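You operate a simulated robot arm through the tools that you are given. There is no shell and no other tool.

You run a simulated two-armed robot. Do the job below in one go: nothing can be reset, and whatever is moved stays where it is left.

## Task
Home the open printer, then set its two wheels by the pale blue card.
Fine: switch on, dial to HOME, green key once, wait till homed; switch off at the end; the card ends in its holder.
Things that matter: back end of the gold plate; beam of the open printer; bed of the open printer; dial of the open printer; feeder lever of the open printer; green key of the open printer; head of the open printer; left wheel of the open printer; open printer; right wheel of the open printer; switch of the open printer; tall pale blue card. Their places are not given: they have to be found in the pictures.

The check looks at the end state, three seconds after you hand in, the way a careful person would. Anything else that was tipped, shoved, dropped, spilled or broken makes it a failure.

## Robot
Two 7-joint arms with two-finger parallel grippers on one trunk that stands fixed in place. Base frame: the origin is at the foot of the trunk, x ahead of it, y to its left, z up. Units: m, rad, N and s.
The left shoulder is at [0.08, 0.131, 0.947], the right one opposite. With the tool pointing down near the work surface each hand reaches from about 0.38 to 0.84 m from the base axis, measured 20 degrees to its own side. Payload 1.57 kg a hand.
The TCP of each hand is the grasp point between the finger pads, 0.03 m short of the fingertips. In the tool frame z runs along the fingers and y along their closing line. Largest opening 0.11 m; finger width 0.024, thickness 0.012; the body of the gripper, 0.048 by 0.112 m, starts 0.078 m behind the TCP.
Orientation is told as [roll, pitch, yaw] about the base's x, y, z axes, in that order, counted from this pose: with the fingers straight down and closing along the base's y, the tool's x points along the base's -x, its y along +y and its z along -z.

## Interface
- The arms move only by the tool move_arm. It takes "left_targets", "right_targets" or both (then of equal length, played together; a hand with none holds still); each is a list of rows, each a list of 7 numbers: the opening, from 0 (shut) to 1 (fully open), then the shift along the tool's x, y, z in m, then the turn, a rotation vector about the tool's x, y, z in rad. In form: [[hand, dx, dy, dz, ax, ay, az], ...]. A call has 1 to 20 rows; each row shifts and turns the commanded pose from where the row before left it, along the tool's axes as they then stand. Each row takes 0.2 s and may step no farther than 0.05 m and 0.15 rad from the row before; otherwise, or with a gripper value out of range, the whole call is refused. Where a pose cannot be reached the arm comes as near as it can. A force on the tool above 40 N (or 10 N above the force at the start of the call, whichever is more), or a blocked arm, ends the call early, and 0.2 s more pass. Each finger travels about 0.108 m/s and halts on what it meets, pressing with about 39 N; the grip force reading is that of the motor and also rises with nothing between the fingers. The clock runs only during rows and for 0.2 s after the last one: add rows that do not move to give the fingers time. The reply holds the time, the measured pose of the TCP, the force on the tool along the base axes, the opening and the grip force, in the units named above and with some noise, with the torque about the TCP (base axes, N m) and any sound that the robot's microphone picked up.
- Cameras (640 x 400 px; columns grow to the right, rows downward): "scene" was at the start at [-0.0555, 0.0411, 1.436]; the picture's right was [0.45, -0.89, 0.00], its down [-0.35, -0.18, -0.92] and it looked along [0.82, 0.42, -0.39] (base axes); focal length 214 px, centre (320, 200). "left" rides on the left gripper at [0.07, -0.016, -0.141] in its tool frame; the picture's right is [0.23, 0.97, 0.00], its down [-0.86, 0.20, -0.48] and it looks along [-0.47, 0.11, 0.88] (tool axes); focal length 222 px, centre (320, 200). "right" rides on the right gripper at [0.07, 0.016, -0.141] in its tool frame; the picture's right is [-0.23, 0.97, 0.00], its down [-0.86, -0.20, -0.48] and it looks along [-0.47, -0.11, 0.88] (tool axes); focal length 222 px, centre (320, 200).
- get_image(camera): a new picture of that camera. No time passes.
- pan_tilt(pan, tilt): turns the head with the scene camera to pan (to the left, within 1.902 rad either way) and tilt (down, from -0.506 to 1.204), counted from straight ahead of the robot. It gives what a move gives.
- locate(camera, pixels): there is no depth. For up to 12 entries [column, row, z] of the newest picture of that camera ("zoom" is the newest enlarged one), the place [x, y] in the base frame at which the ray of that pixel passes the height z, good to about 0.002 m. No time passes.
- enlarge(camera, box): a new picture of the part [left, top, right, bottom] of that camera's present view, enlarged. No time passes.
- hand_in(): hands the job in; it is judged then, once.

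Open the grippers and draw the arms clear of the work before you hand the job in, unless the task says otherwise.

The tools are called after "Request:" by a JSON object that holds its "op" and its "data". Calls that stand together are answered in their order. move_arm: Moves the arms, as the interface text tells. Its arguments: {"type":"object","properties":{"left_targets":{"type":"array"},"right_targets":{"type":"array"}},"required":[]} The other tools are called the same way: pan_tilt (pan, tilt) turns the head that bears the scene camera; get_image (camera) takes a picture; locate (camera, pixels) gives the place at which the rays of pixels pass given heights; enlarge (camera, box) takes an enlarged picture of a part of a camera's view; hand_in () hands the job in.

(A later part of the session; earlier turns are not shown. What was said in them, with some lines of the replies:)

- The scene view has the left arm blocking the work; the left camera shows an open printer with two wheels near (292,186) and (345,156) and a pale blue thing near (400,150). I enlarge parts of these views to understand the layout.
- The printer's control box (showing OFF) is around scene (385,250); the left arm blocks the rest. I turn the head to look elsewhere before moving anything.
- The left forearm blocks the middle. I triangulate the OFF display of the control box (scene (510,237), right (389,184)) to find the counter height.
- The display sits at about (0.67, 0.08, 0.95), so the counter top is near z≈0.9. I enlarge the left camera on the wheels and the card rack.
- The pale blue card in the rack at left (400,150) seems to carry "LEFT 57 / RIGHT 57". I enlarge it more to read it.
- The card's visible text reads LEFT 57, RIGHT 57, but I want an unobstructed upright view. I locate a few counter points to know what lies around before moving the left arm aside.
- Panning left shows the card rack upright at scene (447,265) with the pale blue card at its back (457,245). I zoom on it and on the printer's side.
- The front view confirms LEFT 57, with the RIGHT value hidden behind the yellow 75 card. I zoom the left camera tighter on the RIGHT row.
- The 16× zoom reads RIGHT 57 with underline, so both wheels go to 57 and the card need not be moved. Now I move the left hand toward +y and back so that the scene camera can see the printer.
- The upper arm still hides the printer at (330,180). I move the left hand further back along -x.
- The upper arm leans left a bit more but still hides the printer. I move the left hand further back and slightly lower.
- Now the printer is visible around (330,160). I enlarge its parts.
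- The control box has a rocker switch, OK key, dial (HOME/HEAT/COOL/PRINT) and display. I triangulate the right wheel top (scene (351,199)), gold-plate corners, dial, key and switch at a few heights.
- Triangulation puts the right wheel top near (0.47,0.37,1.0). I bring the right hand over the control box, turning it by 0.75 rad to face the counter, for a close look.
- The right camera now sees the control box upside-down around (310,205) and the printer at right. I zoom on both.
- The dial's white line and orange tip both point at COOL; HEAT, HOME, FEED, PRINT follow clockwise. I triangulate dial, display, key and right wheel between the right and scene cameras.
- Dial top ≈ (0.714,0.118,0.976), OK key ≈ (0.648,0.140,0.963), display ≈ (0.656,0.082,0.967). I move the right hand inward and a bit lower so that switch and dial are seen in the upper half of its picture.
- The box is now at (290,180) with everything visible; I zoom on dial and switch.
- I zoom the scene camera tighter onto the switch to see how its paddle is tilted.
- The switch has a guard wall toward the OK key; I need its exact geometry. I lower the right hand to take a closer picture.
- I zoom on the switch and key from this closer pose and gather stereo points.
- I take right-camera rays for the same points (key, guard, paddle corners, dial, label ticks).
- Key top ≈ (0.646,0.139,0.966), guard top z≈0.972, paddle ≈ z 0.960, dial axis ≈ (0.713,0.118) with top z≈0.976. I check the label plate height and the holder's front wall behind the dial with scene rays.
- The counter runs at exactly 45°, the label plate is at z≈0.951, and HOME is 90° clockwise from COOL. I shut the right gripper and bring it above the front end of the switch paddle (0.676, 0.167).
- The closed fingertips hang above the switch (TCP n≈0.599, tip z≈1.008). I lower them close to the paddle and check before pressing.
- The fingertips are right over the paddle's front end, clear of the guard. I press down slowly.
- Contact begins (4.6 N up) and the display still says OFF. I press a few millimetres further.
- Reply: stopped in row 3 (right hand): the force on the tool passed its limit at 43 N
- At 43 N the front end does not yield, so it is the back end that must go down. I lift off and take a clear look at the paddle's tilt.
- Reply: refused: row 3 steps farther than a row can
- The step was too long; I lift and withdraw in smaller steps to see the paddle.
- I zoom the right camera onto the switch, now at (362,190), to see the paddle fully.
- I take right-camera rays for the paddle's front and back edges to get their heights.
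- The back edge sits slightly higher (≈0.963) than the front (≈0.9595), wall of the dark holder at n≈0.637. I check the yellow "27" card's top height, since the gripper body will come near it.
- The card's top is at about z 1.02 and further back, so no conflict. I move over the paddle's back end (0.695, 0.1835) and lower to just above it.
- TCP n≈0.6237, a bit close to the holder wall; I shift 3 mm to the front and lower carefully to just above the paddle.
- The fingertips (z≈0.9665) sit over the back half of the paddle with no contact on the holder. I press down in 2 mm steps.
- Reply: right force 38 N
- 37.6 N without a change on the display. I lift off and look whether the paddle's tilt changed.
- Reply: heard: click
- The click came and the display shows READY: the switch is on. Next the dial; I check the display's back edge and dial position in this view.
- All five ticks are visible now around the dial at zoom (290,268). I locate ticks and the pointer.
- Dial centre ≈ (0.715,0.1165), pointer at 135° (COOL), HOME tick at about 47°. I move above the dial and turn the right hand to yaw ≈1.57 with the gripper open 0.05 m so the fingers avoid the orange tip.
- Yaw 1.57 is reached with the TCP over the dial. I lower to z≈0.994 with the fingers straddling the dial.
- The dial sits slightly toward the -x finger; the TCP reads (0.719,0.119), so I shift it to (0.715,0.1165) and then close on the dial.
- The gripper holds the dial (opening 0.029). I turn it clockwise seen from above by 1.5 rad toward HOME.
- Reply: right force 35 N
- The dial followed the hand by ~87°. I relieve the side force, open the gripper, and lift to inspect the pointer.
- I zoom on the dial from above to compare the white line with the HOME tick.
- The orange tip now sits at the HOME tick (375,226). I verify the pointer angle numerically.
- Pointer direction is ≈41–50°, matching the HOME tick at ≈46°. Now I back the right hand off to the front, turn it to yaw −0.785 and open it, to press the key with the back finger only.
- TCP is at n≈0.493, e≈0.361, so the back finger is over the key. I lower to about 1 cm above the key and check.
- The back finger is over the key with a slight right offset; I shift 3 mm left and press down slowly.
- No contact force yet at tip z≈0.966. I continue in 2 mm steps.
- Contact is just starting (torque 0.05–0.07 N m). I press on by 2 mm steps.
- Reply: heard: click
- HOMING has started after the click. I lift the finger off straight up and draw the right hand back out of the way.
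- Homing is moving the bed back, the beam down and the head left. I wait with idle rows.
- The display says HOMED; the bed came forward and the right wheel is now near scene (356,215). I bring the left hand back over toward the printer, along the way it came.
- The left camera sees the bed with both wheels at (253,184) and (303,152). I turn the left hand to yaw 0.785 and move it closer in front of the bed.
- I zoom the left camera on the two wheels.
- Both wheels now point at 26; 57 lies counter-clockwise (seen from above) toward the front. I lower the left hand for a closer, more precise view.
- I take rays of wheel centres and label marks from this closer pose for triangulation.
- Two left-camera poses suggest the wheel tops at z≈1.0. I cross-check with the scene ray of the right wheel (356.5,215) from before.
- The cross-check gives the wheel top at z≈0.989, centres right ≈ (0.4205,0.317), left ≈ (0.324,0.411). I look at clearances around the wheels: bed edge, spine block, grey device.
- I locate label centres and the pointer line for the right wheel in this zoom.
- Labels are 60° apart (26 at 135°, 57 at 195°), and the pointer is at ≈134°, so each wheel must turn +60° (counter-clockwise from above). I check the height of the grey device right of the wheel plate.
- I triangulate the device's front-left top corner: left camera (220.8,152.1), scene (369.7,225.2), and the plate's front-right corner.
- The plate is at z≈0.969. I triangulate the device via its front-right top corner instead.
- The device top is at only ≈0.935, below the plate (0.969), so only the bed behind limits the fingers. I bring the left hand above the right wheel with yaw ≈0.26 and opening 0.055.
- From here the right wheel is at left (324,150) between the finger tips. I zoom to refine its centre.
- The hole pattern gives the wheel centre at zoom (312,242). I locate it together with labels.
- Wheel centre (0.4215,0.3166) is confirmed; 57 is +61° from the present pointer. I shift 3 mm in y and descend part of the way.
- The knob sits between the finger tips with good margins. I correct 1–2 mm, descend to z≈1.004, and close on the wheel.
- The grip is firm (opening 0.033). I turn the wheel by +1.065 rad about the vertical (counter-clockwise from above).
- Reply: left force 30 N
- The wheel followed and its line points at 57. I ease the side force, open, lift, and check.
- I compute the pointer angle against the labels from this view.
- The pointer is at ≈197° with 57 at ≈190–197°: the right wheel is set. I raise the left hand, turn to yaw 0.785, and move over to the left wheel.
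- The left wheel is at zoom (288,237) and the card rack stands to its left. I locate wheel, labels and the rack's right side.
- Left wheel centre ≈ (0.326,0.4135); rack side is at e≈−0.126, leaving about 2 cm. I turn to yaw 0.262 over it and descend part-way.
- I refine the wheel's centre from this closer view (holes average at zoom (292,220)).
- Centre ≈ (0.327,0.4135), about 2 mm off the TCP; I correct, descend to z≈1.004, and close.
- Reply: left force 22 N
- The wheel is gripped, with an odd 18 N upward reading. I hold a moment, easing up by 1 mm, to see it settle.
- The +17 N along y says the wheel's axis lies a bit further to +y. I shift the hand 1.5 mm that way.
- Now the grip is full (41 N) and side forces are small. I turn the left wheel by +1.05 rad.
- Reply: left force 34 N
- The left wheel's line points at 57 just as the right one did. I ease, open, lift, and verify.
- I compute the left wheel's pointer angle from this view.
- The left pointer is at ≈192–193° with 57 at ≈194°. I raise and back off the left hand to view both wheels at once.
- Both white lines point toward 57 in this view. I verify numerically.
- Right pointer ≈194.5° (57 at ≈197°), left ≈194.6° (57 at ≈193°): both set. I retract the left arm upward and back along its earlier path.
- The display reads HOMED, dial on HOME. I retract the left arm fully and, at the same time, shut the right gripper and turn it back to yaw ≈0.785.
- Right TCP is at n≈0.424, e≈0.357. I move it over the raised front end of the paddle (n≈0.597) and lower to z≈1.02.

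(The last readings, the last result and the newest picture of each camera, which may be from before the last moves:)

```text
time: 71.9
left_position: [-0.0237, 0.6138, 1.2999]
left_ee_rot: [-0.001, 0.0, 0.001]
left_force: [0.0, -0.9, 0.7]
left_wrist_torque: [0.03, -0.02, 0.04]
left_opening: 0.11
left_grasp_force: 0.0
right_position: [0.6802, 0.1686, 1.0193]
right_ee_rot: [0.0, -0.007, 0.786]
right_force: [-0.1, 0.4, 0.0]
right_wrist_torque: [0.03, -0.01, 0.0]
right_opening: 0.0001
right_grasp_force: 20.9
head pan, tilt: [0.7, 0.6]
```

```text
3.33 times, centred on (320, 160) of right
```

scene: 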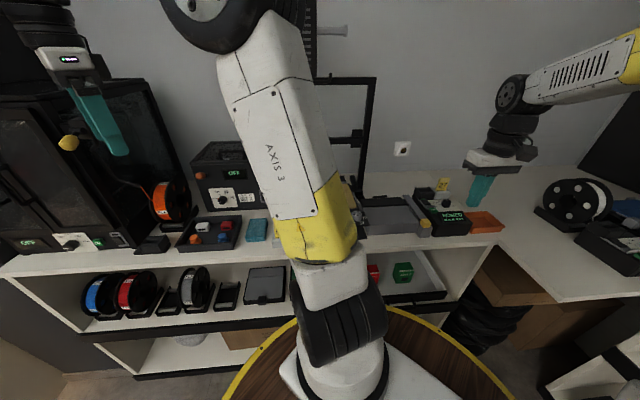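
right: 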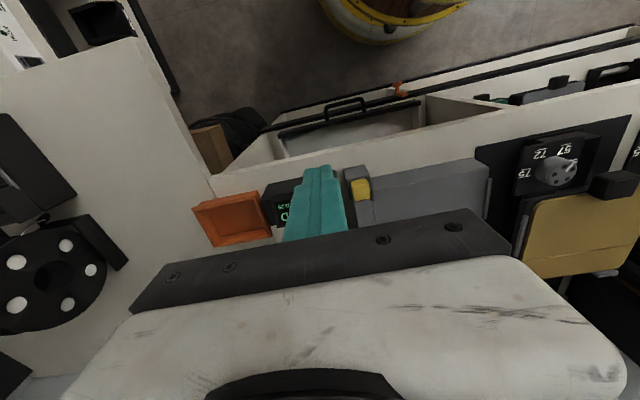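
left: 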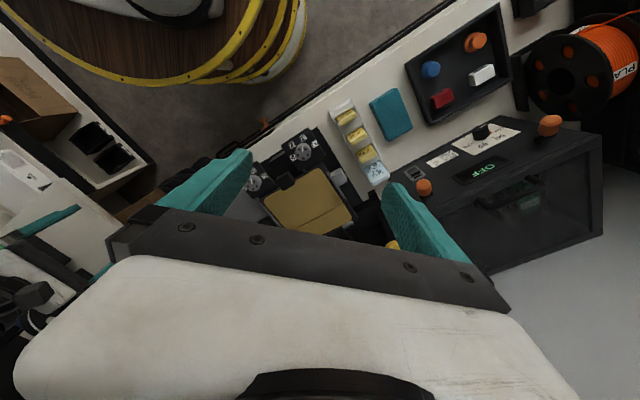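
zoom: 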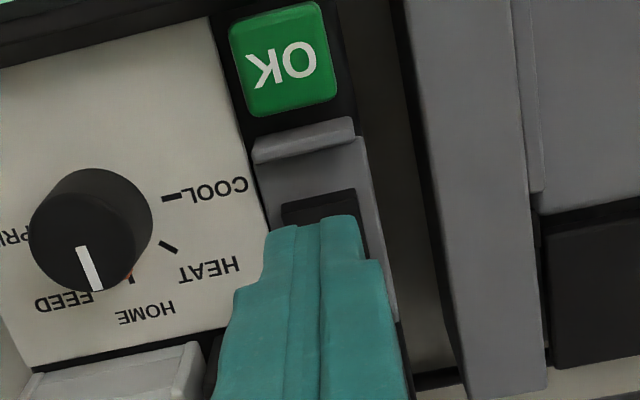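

TCP is at n≈0.600; I shift 5 mm to the front, lower to just above the paddle, then press in small steps.

Request:
{"op": "move_arm", "data": {"right_targets": [[0, 0.005, 0.001, 0.005, 0, 0, 0], [0, 0, 0, 0.01, 0, 0, 0], [0, 0, 0, 0.004, 0, 0, 0], [0, 0, 0, 0.003, 0, 0, 0], [0, 0, 0, 0.003, 0, 0, 0]]}}

Request:
{"op": "enlarge", "data": {"camera": "scene", "box": [410, 180, 460, 225]}}

```text
time: 73.1
left_position: [-0.0238, 0.6135, 1.3005]
left_ee_rot: [0.0, 0.0, 0.002]
left_force: [0.4, -0.5, -0.4]
left_wrist_torque: [0.01, 0.0, 0.0]
left_opening: 0.11
left_grasp_force: 0.1
right_position: [0.673, 0.1649, 0.9941]
right_ee_rot: [-0.001, -0.009, 0.784]
right_force: [-0.3, 0.0, 0.1]
right_wrist_torque: [-0.01, -0.02, -0.02]
right_opening: 0.0
right_grasp_force: 21.5
head pan, tilt: [0.7, 0.6]
```

```text
8.89 times, centred on (435, 202) of scene
```

zoom: 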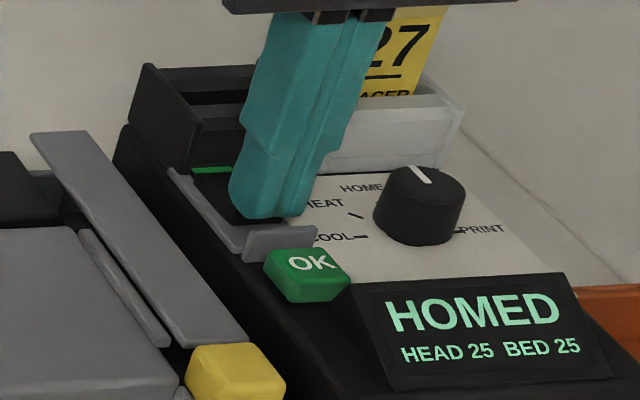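

The tips (z≈0.964) are at the front end without contact yet. I press on in 2 mm steps.

Request:
{"op": "move_arm", "data": {"right_targets": [[0, 0, 0, 0.002, 0, 0, 0], [0, 0, 0, 0.002, 0, 0, 0], [0, 0, 0, 0.002, 0, 0, 0], [0, 0, 0, 0.001, 0, 0, 0]]}}

Request:
{"op": "enlarge", "data": {"camera": "scene", "box": [410, 180, 460, 225]}}

```text
time: 74.1
left_position: [-0.0225, 0.6145, 1.3]
left_ee_rot: [0.0, -0.001, 0.003]
left_force: [0.2, 0.4, 0.0]
left_wrist_torque: [0.0, -0.02, 0.0]
left_opening: 0.11
left_grasp_force: 0.1
right_position: [0.6736, 0.165, 0.9892]
right_ee_rot: [-0.003, -0.008, 0.785]
right_force: [4.7, 2.4, 6.2]
right_wrist_torque: [0.18, -0.14, 0.05]
right_opening: 0.0003
right_grasp_force: 21.2
head pan, tilt: [0.7, 0.6]
heard: click
```

```text
8.89 times, centred on (435, 202) of scene
```

zoom: 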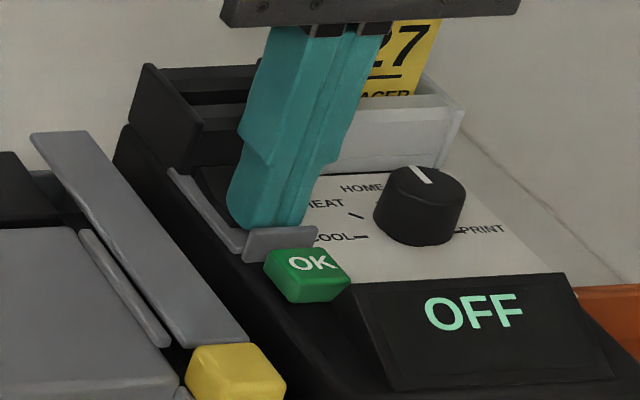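

Click and OFF: the switch is off. I lift straight up and draw the right hand back to its starting region, opening it.

Request:
{"op": "move_arm", "data": {"right_targets": [[0, 0, 0, -0.03, 0, 0, 0], [0, 0, 0, -0.04, 0, 0, 0], [0, 0, 0, -0.045, 0, 0, 0], [0, 0.045, 0, -0.02, 0, 0, 0], [0, 0.045, 0, -0.02, 0, 0, 0], [0, 0.045, 0, -0.02, 0, 0, 0], [0, 0.045, -0.02, -0.005, 0, 0, 0], [1, 0.02, -0.03, 0, 0, 0, 0], [1, 0, 0, 0, 0, 0, 0.13], [1, 0, 0, 0, 0, 0, 0.13], [1, 0, 0, 0, 0, 0, 0.13], [1, 0, 0, 0, 0, 0, 0.13], [1, 0, 0, 0, 0, 0, 0.13], [1, 0, 0, 0, 0, 0, 0.13], [1, 0, 0, 0, 0, 0, 0]]}}

Request:
{"op": "get_image", "data": {"camera": "scene"}}

Request:
{"op": "enlarge", "data": {"camera": "scene", "box": [395, 170, 475, 245]}}

Request:
{"op": "get_image", "data": {"camera": "right"}}

```text
time: 77.3
left_position: [-0.0234, 0.6148, 1.3007]
left_ee_rot: [-0.001, 0.0, -0.001]
left_force: [0.8, 0.3, 0.0]
left_wrist_torque: [-0.03, -0.03, 0.0]
left_opening: 0.11
left_grasp_force: 0.1
right_position: [0.5646, -0.0132, 1.1662]
right_ee_rot: [0.003, -0.008, 0.004]
right_force: [0.2, -0.9, 0.3]
right_wrist_torque: [-0.01, 0.02, 0.02]
right_opening: 0.1099
right_grasp_force: 0.1
head pan, tilt: [0.7, 0.6]
```

```text
taken
```

scene: 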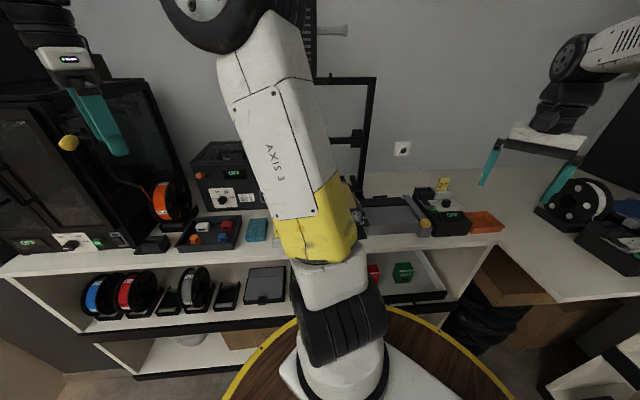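

```text
5.33 times, centred on (435, 208) of scene
```

zoom: 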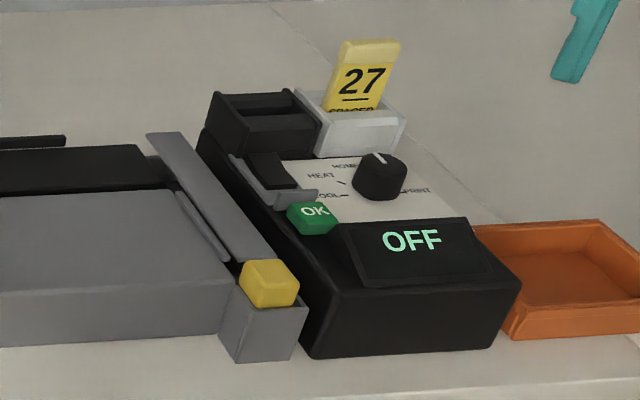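

```text
taken
```

right: 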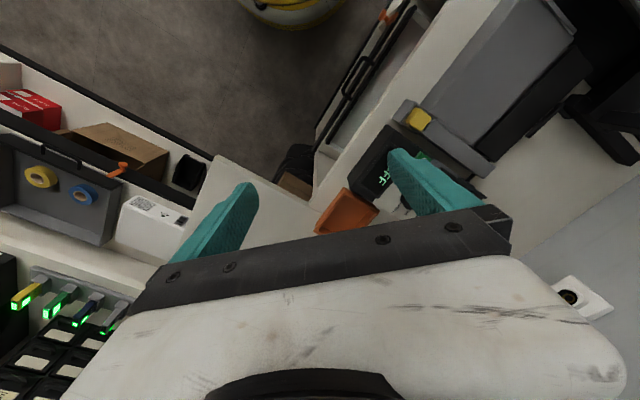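

Everything at the box is as intended. I raise the right hand to its start pose and park the left hand further back so the printer can be inspected.

Request:
{"op": "move_arm", "data": {"left_targets": [[1, 0.04, 0, 0.02, 0, 0, 0], [1, 0.04, 0, 0.02, 0, 0, 0], [1, 0.04, 0, 0.02, 0, 0, 0], [1, 0.04, 0, 0.02, 0, 0, 0], [1, 0.04, 0, 0.02, 0, 0, 0]], "right_targets": [[1, 0, 0, -0.03, 0, 0, 0], [1, 0, 0, -0.03, 0, 0, 0], [1, 0, 0, -0.024, 0, 0, 0], [1, 0.027, -0.012, 0, 0, 0, 0], [1, 0.027, -0.012, 0, 0, 0, 0]]}}

Request:
{"op": "get_image", "data": {"camera": "scene"}}

Request:
{"op": "enlarge", "data": {"camera": "scene", "box": [270, 70, 410, 250]}}

Request:
{"op": "enlarge", "data": {"camera": "scene", "box": [300, 175, 400, 250]}}

```text
time: 78.5
left_position: [-0.2184, 0.6109, 1.2027]
left_ee_rot: [0.0, 0.002, 0.0]
left_force: [1.1, 0.4, -0.6]
left_wrist_torque: [0.0, 0.07, 0.0]
left_opening: 0.11
left_grasp_force: 0.1
right_position: [0.5122, -0.0373, 1.2513]
right_ee_rot: [0.003, -0.007, 0.004]
right_force: [0.5, -0.1, -0.9]
right_wrist_torque: [0.0, 0.04, 0.02]
right_opening: 0.11
right_grasp_force: 0.0
head pan, tilt: [0.7, 0.6]
```

```text
taken
```

scene: 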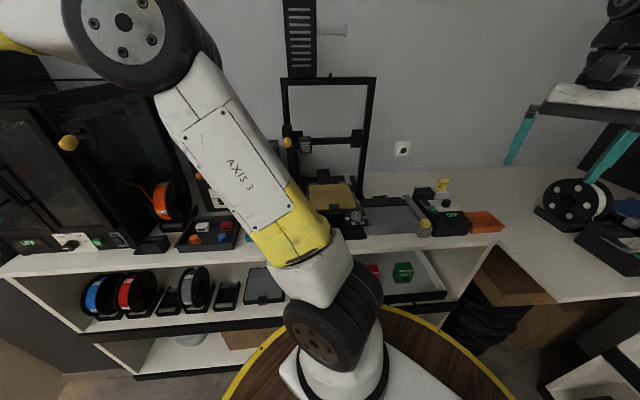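

```text
2.22 times, centred on (340, 160) of scene
```

zoom: 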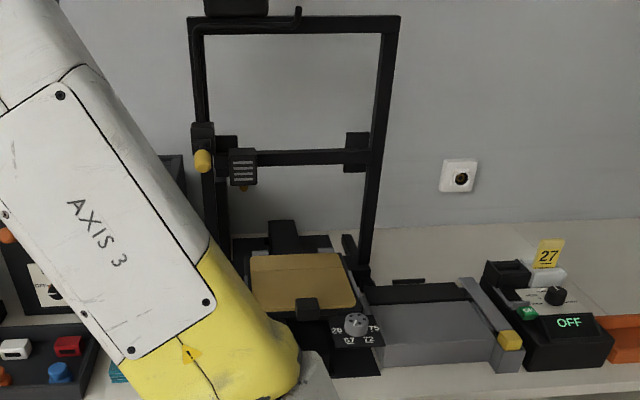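

```text
5.33 times, centred on (350, 212) of scene
```

zoom: 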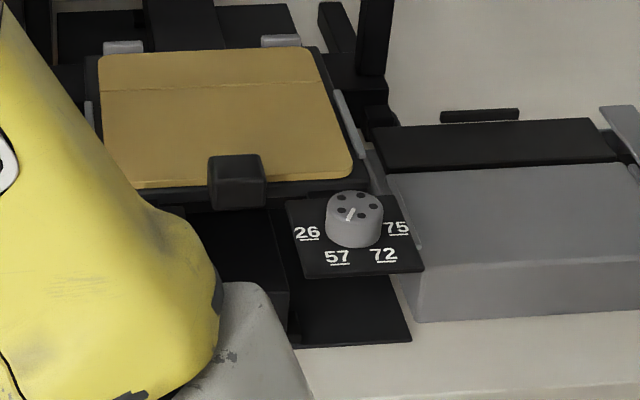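

The right wheel's line clearly points at 57 and the bed is where it homed. I pan the head for a last look at the card rack and left wheel.

Request:
{"op": "pan_tilt", "data": {"pan": 1.3, "tilt": 0.6}}

Request:
{"op": "get_image", "data": {"camera": "scene"}}

```text
time: 79.5
left_position: [-0.2181, 0.6106, 1.2035]
left_ee_rot: [0.0, 0.001, 0.0]
left_force: [0.1, 0.0, -0.3]
left_wrist_torque: [-0.02, 0.01, 0.0]
left_opening: 0.1102
left_grasp_force: 0.0
right_position: [0.5131, -0.0369, 1.2511]
right_ee_rot: [0.002, -0.007, 0.004]
right_force: [-1.1, -0.6, 0.3]
right_wrist_torque: [0.03, -0.01, 0.01]
right_opening: 0.1101
right_grasp_force: 0.0
head pan, tilt: [1.3, 0.6]
```

```text
taken
```

scene: 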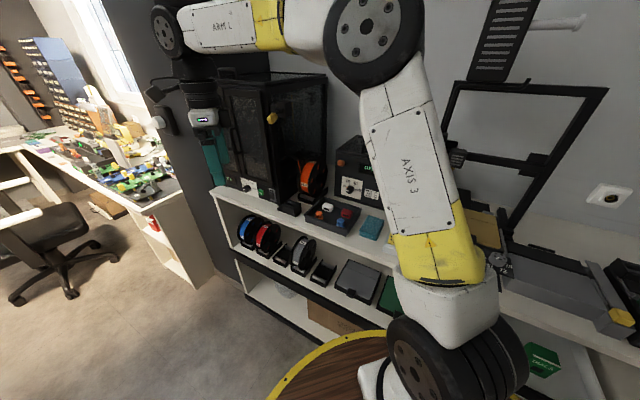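

The left arm hides the rack from here, but the left camera's later pictures showed the rack and pale blue card untouched, and all readings are quiet. Printer homed, both wheels on 57, switch off, arms clear and grippers open: I hand in.

Request:
{"op": "hand_in", "data": {}}

```text
The job is handed in.
```

The open printer is homed and both of its wheels are set to 57, as the pale blue card says (LEFT 57, RIGHT 57). I've handed the job in but haven't seen how it was judged.

- **Homing:** I switched the printer on, turned the dial from COOL to HOME and pressed the green key once. The display showed HOMED before I went on.
- **Wheels:** Both wheels started at 26. Each pointer now lines up with its 57 mark to within a few degrees, checked from more than one camera position. Turning them did not visibly shift the bed.
- **Switch:** It is off again and the display shows OFF. My first press, on the wrong end of the rocker while switching on, reached 43 N and did nothing.
- **Card:** I read it where it stood and never touched it, so it is still in its rack. At the very end the left arm hid the rack from view. It looked untouched in the last picture that showed it, and no hand went near it after that.

Both arms are clear of the work with the grippers open. I saw nothing else moved or knocked.
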